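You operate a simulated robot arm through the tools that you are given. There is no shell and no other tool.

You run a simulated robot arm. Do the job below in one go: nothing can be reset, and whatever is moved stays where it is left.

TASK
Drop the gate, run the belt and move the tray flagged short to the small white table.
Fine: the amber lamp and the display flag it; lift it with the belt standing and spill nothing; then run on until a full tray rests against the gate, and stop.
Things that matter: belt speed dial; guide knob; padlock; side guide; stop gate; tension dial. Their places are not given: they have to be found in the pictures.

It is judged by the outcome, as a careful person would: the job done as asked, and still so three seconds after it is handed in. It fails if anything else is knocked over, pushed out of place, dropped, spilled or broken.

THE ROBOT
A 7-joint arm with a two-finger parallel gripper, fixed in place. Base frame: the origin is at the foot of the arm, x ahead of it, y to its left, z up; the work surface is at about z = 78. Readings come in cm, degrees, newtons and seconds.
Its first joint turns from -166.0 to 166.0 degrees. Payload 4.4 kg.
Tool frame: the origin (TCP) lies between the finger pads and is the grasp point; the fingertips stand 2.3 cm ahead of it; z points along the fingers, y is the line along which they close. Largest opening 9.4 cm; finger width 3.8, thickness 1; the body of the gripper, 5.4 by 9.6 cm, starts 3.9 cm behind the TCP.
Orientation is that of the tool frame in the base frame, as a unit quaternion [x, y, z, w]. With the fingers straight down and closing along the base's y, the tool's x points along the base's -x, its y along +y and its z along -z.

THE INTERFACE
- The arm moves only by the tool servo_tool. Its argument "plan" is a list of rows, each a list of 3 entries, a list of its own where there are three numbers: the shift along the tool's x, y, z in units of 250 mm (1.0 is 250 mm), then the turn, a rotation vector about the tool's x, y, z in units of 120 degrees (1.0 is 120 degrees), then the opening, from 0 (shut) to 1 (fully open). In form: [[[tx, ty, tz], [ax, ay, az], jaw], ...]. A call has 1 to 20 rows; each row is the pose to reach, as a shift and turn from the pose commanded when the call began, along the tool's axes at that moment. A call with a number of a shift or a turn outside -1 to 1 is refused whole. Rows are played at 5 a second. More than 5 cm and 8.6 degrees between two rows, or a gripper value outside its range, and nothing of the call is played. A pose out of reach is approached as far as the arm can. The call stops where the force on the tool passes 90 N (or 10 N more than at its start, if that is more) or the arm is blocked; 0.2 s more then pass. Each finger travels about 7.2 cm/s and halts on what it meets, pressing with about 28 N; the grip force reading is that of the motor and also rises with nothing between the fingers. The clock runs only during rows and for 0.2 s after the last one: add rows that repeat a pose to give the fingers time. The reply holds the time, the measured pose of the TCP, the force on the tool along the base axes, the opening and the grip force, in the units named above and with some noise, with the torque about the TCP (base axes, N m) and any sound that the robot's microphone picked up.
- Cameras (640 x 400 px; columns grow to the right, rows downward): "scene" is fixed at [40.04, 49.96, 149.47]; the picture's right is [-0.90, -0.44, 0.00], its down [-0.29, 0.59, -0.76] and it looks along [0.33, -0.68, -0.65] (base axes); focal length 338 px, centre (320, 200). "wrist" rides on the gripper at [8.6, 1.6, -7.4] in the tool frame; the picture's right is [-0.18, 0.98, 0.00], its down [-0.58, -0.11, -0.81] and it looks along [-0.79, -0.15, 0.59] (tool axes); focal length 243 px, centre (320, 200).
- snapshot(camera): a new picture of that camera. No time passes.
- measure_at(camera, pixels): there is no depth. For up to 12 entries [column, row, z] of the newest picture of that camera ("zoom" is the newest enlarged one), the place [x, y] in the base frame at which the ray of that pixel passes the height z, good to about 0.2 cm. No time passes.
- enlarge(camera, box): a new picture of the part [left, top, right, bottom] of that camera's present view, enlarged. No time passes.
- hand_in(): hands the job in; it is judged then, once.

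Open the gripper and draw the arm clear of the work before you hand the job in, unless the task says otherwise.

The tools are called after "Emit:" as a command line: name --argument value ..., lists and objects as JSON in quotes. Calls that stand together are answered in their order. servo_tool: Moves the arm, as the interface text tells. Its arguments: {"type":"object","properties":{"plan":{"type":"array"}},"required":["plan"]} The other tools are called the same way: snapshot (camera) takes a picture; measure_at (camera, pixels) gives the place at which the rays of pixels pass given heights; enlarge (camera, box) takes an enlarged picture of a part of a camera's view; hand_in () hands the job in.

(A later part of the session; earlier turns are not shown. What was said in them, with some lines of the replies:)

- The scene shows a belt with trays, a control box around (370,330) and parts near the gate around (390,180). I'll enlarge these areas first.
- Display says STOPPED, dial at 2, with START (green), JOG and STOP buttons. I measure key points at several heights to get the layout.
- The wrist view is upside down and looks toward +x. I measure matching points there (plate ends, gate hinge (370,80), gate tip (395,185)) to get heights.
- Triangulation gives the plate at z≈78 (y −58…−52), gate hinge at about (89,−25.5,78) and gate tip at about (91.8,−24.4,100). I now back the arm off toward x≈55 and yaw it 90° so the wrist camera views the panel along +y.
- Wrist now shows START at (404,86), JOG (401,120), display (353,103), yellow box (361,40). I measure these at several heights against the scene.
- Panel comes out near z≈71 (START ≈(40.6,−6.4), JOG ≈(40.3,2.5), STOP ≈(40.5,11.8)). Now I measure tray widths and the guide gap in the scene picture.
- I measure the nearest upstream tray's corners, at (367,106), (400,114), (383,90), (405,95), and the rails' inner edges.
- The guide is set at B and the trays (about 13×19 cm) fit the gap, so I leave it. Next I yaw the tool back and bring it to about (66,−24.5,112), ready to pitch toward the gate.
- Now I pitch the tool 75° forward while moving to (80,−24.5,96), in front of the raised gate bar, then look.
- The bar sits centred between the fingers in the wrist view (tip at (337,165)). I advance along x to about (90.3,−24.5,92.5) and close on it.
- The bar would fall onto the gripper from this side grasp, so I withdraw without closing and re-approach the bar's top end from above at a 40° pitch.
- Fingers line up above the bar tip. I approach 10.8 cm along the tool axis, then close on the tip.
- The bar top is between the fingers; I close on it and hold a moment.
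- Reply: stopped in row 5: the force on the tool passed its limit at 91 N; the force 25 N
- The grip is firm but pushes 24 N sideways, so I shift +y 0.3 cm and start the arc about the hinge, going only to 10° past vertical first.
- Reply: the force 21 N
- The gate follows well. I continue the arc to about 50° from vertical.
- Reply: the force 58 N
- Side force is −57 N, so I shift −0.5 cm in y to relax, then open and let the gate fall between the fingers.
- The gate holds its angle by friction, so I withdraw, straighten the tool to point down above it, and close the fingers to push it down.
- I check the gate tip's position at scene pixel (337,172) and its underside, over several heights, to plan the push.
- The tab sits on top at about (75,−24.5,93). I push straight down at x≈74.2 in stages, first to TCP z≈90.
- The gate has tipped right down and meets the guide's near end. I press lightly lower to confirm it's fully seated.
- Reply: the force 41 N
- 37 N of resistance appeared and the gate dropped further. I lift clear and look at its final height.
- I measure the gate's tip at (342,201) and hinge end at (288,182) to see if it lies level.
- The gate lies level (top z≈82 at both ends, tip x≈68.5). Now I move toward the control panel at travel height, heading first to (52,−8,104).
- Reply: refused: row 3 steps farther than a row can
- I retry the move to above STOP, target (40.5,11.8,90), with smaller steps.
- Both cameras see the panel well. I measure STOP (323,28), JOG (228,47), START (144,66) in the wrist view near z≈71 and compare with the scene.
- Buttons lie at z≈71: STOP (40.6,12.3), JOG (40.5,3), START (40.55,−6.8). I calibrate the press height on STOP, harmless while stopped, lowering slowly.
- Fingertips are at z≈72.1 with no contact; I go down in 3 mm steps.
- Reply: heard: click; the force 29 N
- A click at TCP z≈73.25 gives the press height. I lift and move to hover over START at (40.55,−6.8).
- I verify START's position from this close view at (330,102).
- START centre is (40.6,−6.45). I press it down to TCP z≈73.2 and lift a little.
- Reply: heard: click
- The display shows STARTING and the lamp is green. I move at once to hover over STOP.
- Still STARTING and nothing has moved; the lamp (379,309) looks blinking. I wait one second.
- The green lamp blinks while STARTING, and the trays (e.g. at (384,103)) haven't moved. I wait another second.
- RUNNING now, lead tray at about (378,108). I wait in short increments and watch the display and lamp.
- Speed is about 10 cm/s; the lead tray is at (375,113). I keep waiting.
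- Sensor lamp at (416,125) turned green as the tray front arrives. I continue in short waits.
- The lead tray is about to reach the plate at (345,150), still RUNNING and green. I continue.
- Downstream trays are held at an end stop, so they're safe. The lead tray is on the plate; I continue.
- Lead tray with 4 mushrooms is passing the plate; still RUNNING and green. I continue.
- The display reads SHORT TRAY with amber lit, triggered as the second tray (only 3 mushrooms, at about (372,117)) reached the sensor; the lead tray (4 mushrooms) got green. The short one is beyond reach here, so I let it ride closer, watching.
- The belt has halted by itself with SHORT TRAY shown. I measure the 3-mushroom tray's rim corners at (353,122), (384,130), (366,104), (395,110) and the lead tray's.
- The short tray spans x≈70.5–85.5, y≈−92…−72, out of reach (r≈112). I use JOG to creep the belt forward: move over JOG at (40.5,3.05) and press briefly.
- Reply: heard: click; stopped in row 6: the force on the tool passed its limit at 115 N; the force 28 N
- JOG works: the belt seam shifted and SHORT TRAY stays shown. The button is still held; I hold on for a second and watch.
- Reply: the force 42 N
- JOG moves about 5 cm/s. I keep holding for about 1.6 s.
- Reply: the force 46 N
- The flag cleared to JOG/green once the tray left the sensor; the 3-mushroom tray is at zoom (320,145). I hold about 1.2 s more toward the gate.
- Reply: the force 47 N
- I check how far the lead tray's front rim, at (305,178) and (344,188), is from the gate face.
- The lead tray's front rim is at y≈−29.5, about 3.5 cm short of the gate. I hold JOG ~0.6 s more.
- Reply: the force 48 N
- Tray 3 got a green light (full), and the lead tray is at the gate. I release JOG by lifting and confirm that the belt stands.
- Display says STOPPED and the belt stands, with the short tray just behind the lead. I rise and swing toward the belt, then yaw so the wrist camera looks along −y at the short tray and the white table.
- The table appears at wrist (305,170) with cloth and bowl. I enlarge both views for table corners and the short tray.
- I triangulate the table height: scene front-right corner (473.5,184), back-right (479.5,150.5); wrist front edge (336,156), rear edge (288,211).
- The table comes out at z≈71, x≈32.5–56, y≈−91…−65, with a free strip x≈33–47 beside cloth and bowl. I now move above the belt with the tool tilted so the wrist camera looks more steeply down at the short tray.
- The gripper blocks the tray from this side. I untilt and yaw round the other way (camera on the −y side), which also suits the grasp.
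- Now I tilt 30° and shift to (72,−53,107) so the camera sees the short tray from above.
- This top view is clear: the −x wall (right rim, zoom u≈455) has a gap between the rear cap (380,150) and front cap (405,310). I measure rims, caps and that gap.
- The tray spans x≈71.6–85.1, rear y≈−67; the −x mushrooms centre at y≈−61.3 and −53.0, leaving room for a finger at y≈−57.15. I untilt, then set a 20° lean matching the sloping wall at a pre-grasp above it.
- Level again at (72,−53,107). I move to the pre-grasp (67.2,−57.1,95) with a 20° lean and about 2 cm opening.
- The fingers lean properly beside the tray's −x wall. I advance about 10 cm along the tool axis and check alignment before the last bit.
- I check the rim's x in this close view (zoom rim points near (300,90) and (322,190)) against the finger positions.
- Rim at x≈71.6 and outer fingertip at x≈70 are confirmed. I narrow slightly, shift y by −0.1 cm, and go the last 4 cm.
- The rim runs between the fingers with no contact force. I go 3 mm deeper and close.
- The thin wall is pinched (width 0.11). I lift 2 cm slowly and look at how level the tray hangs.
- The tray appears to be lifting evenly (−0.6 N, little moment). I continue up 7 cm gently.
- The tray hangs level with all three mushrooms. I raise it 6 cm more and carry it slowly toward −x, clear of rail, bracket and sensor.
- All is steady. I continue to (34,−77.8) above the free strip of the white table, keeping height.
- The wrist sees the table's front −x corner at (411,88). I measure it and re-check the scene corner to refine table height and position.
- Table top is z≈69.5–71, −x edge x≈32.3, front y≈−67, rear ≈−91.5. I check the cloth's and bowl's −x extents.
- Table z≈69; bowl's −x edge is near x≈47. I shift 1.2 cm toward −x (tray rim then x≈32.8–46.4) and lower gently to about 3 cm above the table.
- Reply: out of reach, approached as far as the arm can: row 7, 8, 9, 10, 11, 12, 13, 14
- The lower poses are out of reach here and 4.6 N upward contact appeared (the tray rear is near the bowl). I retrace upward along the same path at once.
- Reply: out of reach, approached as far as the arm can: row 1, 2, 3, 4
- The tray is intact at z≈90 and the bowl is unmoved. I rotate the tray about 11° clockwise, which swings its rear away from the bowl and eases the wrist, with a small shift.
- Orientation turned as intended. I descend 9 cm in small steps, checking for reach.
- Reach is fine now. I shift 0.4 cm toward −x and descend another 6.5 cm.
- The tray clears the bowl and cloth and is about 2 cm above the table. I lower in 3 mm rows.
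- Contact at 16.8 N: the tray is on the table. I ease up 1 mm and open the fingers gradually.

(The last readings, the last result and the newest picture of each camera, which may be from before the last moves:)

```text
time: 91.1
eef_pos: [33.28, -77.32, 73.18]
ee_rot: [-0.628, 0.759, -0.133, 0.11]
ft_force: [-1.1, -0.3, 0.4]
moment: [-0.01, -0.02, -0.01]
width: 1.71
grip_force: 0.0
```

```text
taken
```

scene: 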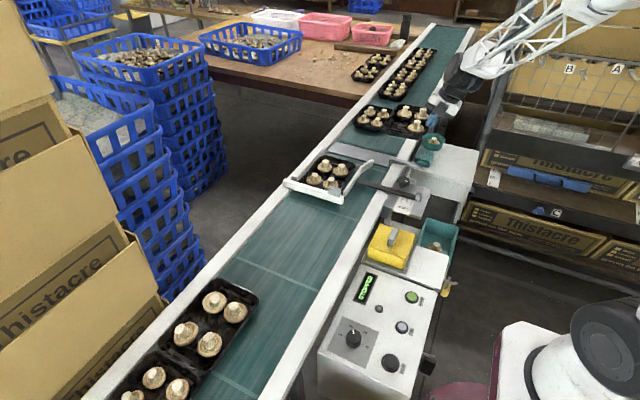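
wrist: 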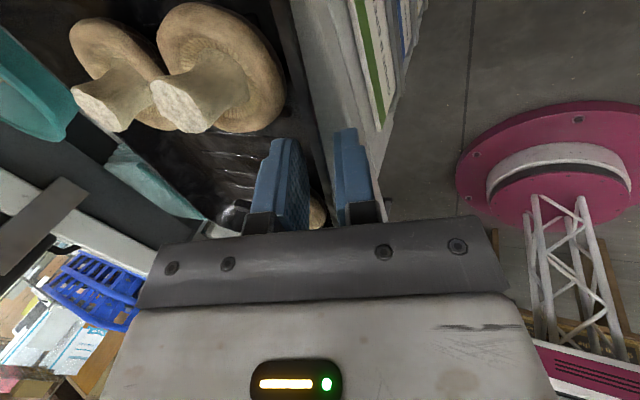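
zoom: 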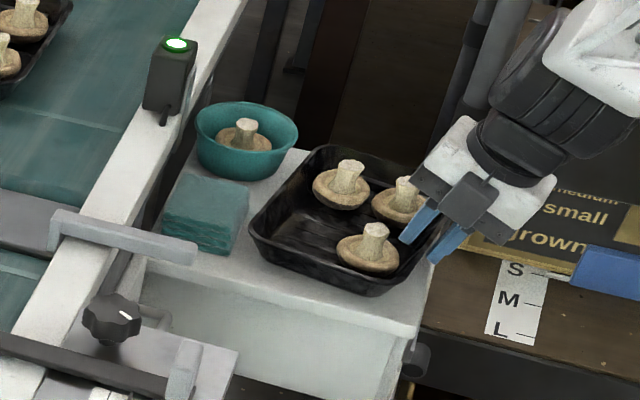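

Released with no residual force. I withdraw along the tool axis, about 14 cm.

Emit:
servo_tool --plan '[[[0, 0, -0.03], [0, 0, 0], 0.18], [[0, 0, -0.08], [0, 0, 0], 0.18], [[0, 0, -0.15], [0, 0, 0], 0.18], [[0, 0, -0.25], [0, 0, 0], 0.18], [[0, 0, -0.37], [0, 0, 0], 0.18], [[0, 0, -0.5], [0, 0, 0], 0.18], [[0, 0, -0.6], [0, 0, 0], 0.18]]'

Emit:
snapshot --camera "scene"

Emit:
enlarge --camera "scene" --box '[410, 110, 490, 200]'

Emit:
snapshot --camera "wrist"

```text
time: 92.7
eef_pos: [28.31, -76.13, 87.34]
ee_rot: [-0.628, 0.759, -0.132, 0.111]
ft_force: [-0.3, -0.4, 0.6]
moment: [-0.01, -0.02, -0.01]
width: 1.68
grip_force: 0.0
```

```text
taken
```

scene: 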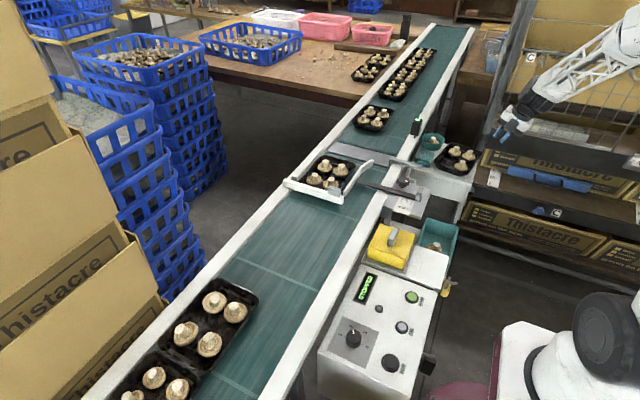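

```text
4.44 times, centred on (450, 155) of scene
```

zoom: 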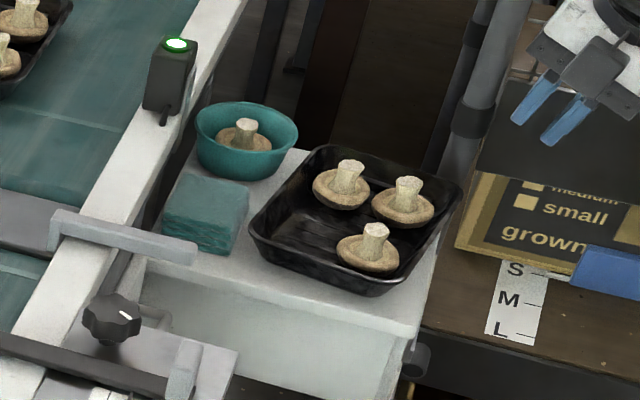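

```text
taken
```

wrist: 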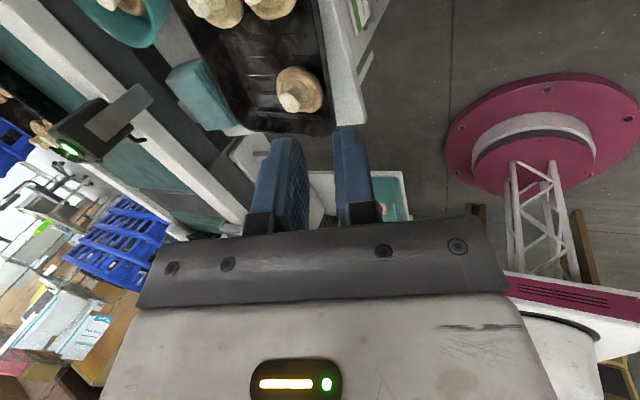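

The tray with its 3 mushrooms sits level on the white table beside the cloth and bowl. I rise and undo the lean, then yaw back toward the panel orientation.

Emit:
servo_tool --plan '[[[0, -0.03, -0.08], [-0.025, 0, 0], 0.1], [[0, -0.06, -0.16], [-0.055, 0, 0], 0.05], [[0, -0.09, -0.24], [-0.085, 0, 0], 0.0], [[0, -0.12, -0.32], [-0.115, 0, 0], 0.0], [[0, -0.145, -0.39], [-0.145, 0, 0], 0.0], [[0, -0.164, -0.451], [-0.167, 0, 0], 0.0], [[0, -0.164, -0.451], [-0.167, 0, 0], 0.0]]'

Emit:
servo_tool --plan '[[[0, 0, 0], [0, 0, 0.06], 0.0], [[-0.08, 0, 0], [0, 0, 0.12], 0.0], [[-0.17, 0, 0], [0, 0, 0.18], 0.0], [[-0.26, 0, 0], [0, 0, 0.24], 0.0], [[-0.35, 0, 0], [0, 0, 0.3], 0.0], [[-0.44, 0, 0], [0, 0, 0.36], 0.0], [[-0.53, 0, 0], [0, 0, 0.42], 0.0], [[-0.62, 0, 0], [0, 0, 0.48], 0.0], [[-0.71, 0, 0], [0, 0, 0.54], 0.0], [[-0.8, 0, 0], [0, 0, 0.6], 0.0], [[-0.88, 0, 0], [0, 0, 0.658], 0.0], [[-0.88, 0, 0], [0, 0, 0.658], 0.0]]'

Emit:
snapshot --camera "scene"

```text
time: 94.3
eef_pos: [28.37, -76.45, 99.12]
ee_rot: [-0.638, 0.77, 0.001, 0.0]
ft_force: [-0.5, 0.1, -0.3]
moment: [-0.01, -0.03, 0.01]
width: 0.0
grip_force: 27.7
```

```text
time: 96.9
eef_pos: [32.46, -54.63, 99.39]
ee_rot: [-0.002, 1.0, 0.001, -0.001]
ft_force: [-0.1, 0.2, -0.5]
moment: [-0.03, -0.01, 0.0]
width: 0.0
grip_force: 28.0
```

```text
taken
```

scene: 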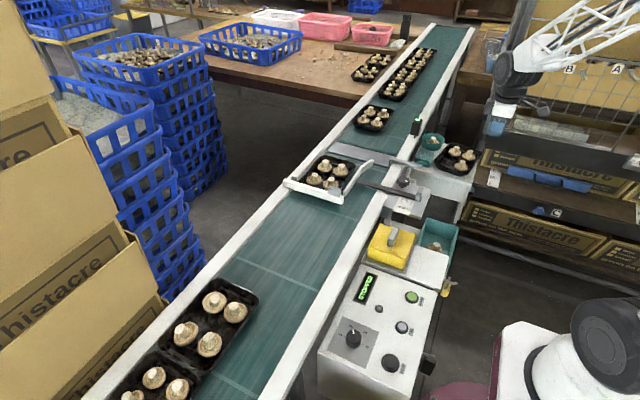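

Tool is back to the standard orientation. I travel at height toward START in two hops.

Emit:
servo_tool --plan '[[[-0.04, 0.13, 0], [0, 0, 0], 0.0], [[-0.09, 0.3, 0], [0, 0, 0], 0.0], [[-0.14, 0.47, 0], [0, 0, 0], 0.0], [[-0.19, 0.64, 0], [0, 0, 0], 0.0], [[-0.25, 0.81, 0], [0, 0, 0], 0.0], [[-0.325, 0.98, 0], [0, 0, 0], 0.0]]'

Emit:
servo_tool --plan '[[[0, 0.15, 0], [0, 0, 0], 0.0], [[0, 0.32, 0.02], [0, 0, 0], 0.0], [[0, 0.49, 0.08], [0, 0, 0], 0.0], [[0, 0.64, 0.18], [0, 0, 0], 0.0], [[0, 0.79, 0.3], [0, 0, 0], 0.0], [[0, 0.9, 0.45], [0, 0, 0], 0.0], [[0, 0.947, 0.62], [0, 0, 0], 0.0], [[0, 0.947, 0.78], [0, 0, 0], 0.0], [[0, 0.947, 0.84], [0, 0, 0], 0.0], [[0, 0.947, 0.84], [0, 0, 0], 0.0]]'

Emit:
snapshot --camera "wrist"

```text
time: 98.3
eef_pos: [40.58, -30.01, 99.12]
ee_rot: [-0.003, 1.0, 0.002, -0.002]
ft_force: [-2.7, 1.2, 0.2]
moment: [-0.11, -0.15, -0.02]
width: 0.0
grip_force: 27.8
```

```text
time: 100.5
eef_pos: [40.12, -6.74, 78.34]
ee_rot: [-0.002, 1.0, 0.001, -0.001]
ft_force: [-0.6, -0.4, 0.0]
moment: [0.02, -0.02, -0.03]
width: 0.0
grip_force: 27.8
```

```text
taken
```

wrist: 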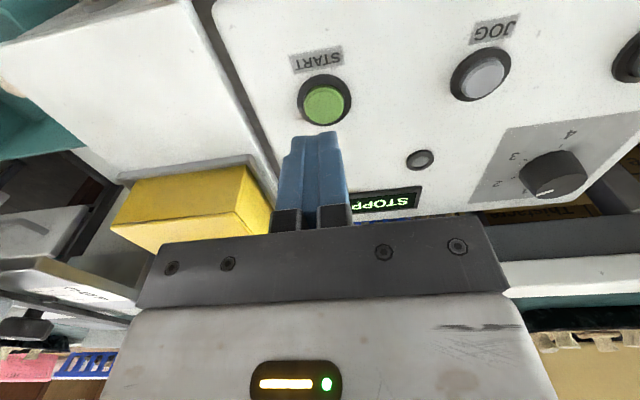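

Above START, display STOPPED. I press START, lift, and move straight to hover over STOP.

Emit:
servo_tool --plan '[[[-0.016, 0.01, 0.1], [0, 0, 0], 0.0], [[-0.016, 0.01, 0.18], [0, 0, 0], 0.0], [[-0.016, 0.01, 0.195], [0, 0, 0], 0.0], [[-0.016, 0.01, 0.206], [0, 0, 0], 0.0], [[-0.016, 0.01, 0.1], [0, 0, 0], 0.0], [[-0.016, 0.06, 0.02], [0, 0, 0], 0.0], [[-0.016, 0.22, 0.02], [0, 0, 0], 0.0], [[-0.016, 0.4, 0.02], [0, 0, 0], 0.0], [[-0.016, 0.58, 0.02], [0, 0, 0], 0.0], [[-0.016, 0.72, 0.04], [0, 0, 0], 0.0], [[-0.016, 0.762, 0.1], [0, 0, 0], 0.0]]'

Emit:
snapshot --camera "scene"

Emit:
enlarge --camera "scene" --box '[310, 240, 470, 400]'

```text
time: 102.9
eef_pos: [40.58, 12.59, 75.93]
ee_rot: [-0.002, 1.0, 0.001, 0.0]
ft_force: [-0.4, 0.3, 0.0]
moment: [0.01, -0.02, 0.0]
width: 0.0
grip_force: 28.5
heard: click
```

```text
taken
```

scene: 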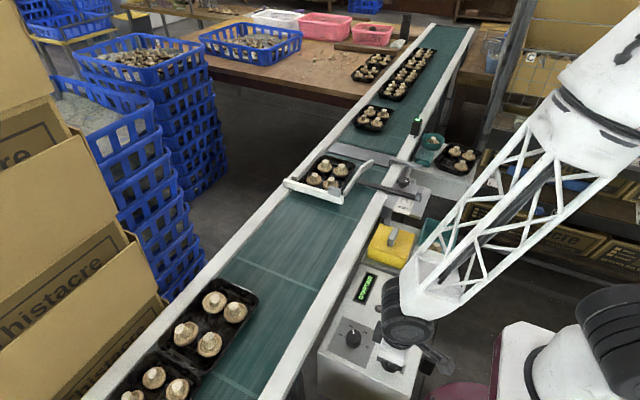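

```text
2.50 times, centred on (390, 320) of scene
```

zoom: 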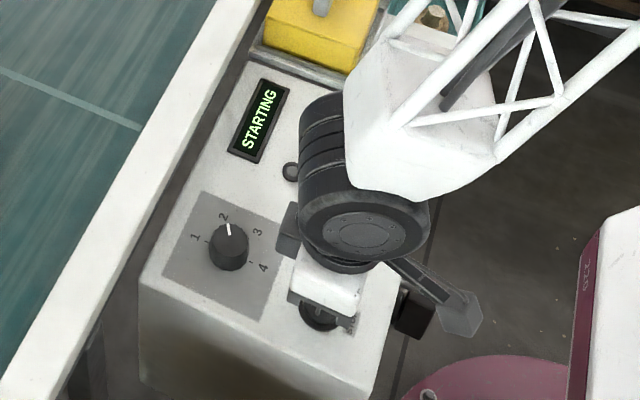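

STARTING is shown. I wait about 1.4 s and check.

Emit:
servo_tool --plan '[[[0, -0.012, 0], [0, 0, 0], 0.0], [[0, -0.012, 0], [0, 0, 0], 0.0], [[0, -0.012, 0], [0, 0, 0], 0.0], [[0, -0.012, 0], [0, 0, 0], 0.0], [[0, -0.012, 0], [0, 0, 0], 0.0], [[0, -0.012, 0], [0, 0, 0], 0.0]]'

Emit:
snapshot --camera "scene"

Emit:
enlarge --camera "scene" --box '[280, 90, 440, 210]'

```text
time: 104.3
eef_pos: [40.6, 12.3, 75.9]
ee_rot: [-0.002, 1.0, 0.001, 0.0]
ft_force: [-0.6, 0.6, -0.5]
moment: [0.0, -0.01, -0.02]
width: 0.0
grip_force: 27.6
```

```text
taken
```

scene: 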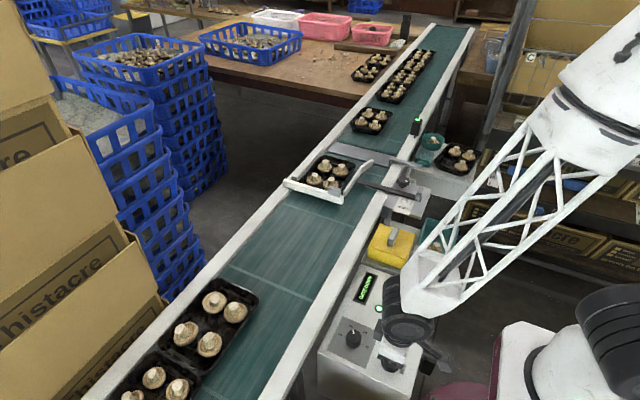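

```text
3.33 times, centred on (360, 150) of scene
```

zoom: 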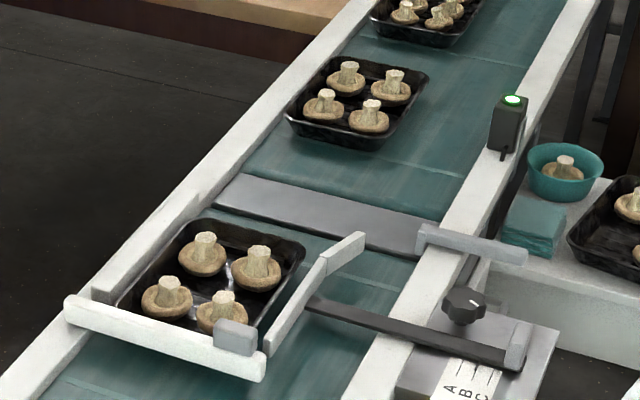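

The belt is RUNNING and the lead tray holds at the gate. I let it run briefly more, then press STOP in the same call.

Emit:
servo_tool --plan '[[[0, 0, 0], [0, 0, 0], 0.0], [[0, 0, 0], [0, 0, 0], 0.0], [[0, 0, 0.06], [0, 0, 0], 0.0], [[0, 0, 0.09], [0, 0, 0], 0.0], [[0, 0, 0.104], [0, 0, 0], 0.0], [[0, 0, 0.04], [0, 0, 0], 0.0]]'

Emit:
snapshot --camera "scene"

Emit:
enlarge --camera "scene" --box '[280, 90, 440, 210]'

Emit:
enlarge --camera "scene" --box '[310, 240, 470, 400]'

```text
time: 105.7
eef_pos: [40.51, 12.26, 74.85]
ee_rot: [-0.002, 1.0, 0.002, -0.001]
ft_force: [-0.4, 0.1, 0.3]
moment: [-0.02, 0.02, 0.03]
width: 0.0
grip_force: 27.9
heard: click
```

```text
taken
```

scene: 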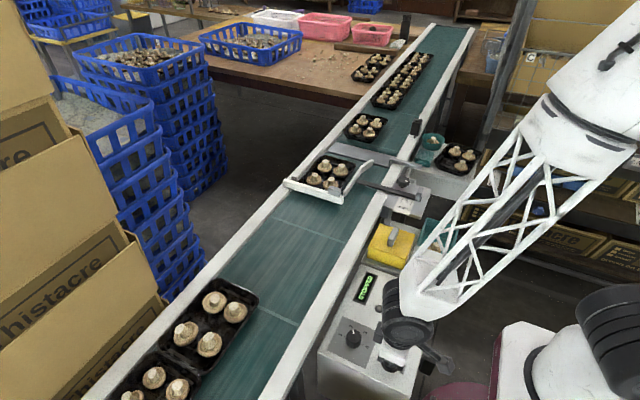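

```text
3.33 times, centred on (360, 150) of scene
```

zoom: 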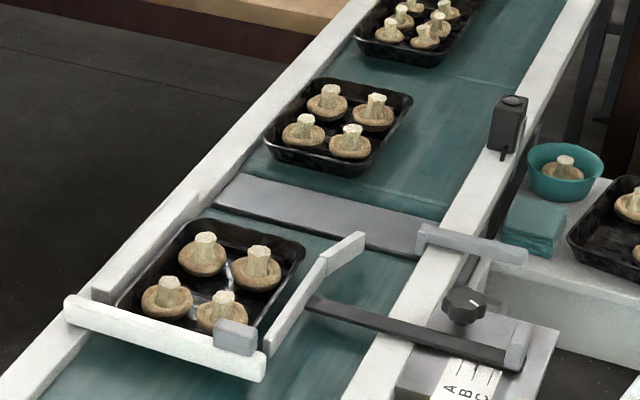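

```text
2.50 times, centred on (390, 320) of scene
```

zoom: 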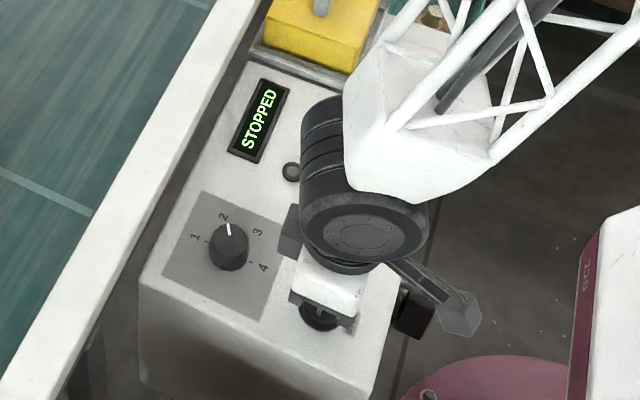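

STOPPED is displayed and the lead full tray didn't move while the belt ran, so it rests on the gate. I raise the arm clear and open the gripper.

Emit:
servo_tool --plan '[[[0, 0, -0.12], [0, 0, 0], 0.0], [[0, 0, -0.28], [0, 0, 0], 0.0], [[0.0, 0, -0.44], [0, 0, 0], 0.2], [[0.0, 0, -0.6], [0, 0, 0], 0.4], [[0.05, 0, -0.76], [0, 0, 0], 0.6], [[0.1, 0, -0.92], [0, 0, 0], 0.8], [[0.12, 0, -1.0], [0, 0, 0], 1.0], [[0.12, 0, -1.0], [0, 0, 0], 1.0], [[0.12, 0, -1.0], [0, 0, 0], 1.0], [[0.12, 0, -1.0], [0, 0, 0], 1.0], [[0.12, 0, -1.0], [0, 0, 0], 1.0], [[0.12, 0, -1.0], [0, 0, 0], 1.0]]'

Emit:
snapshot --camera "scene"

Emit:
enlarge --camera "scene" --box '[280, 90, 480, 210]'

Emit:
enlarge --camera "scene" --box '[410, 110, 490, 200]'

```text
time: 108.3
eef_pos: [37.86, 12.23, 100.16]
ee_rot: [-0.001, 1.0, 0.001, -0.001]
ft_force: [0.1, -0.2, 0.1]
moment: [0.0, 0.02, -0.01]
width: 9.45
grip_force: 0.1
```

```text
taken
```

scene: 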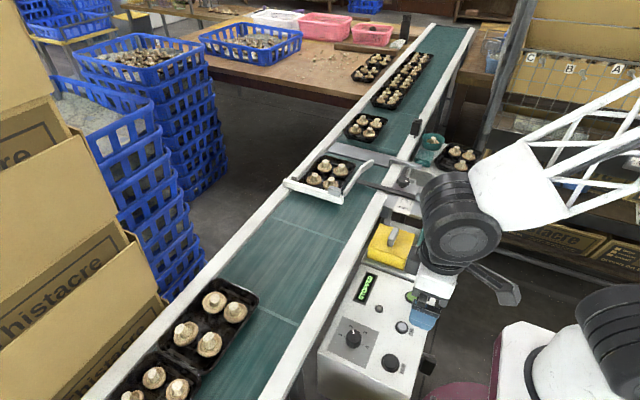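

```text
3.20 times, centred on (380, 150) of scene
```

zoom: 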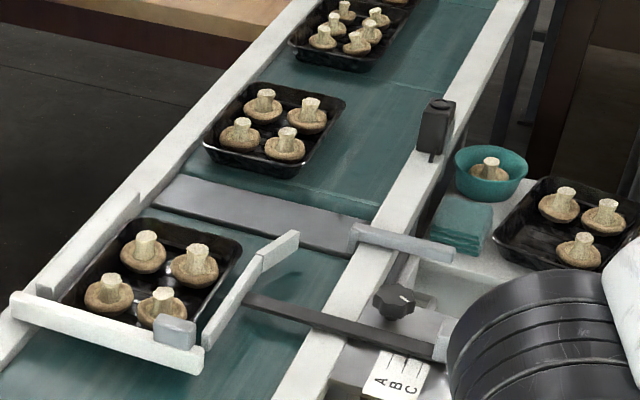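

```text
4.44 times, centred on (450, 155) of scene
```

zoom: 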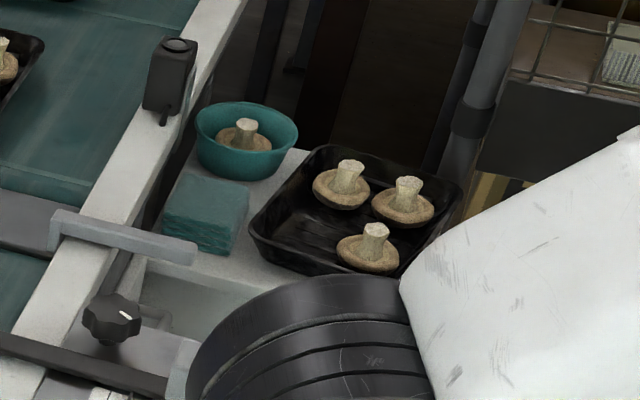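

Everything checks out: gate down, a full tray held against it, belt STOPPED, the short tray with its three mushrooms on the white table, and the arm clear with the gripper open. I hand the job in.

Emit:
hand_in

```text
The job is handed in.
```

The job is handed in. I dropped the gate and ran the belt. The tray flagged short, with three mushrooms, is now on the small white table beside the cloth and bowl.

- **Flag:** the amber lamp and SHORT TRAY came on as the second tray reached the sensor, and the belt stopped by itself. That tray was out of reach there, so I used JOG to bring it closer. The belt was standing when I lifted it.
- **Placing it:** on the first try at setting the tray down, the arm ran out of reach and the tray lightly touched something, probably the bowl. I lifted it, turned it slightly and set it down again. No mushrooms fell out, and the bowl and cloth look unmoved.
- **Final state:** I ran the belt again with START. A full four-mushroom tray stayed held against the gate while the belt moved under it, and I pressed STOP. The display reads STOPPED.
- **Left alone:** I did not touch the speed dial (at 2), the guide and its knob (at B) or the padlock. I did not need the tension dial and never clearly identified it.

The gripper is open and the arm is clear of the work.
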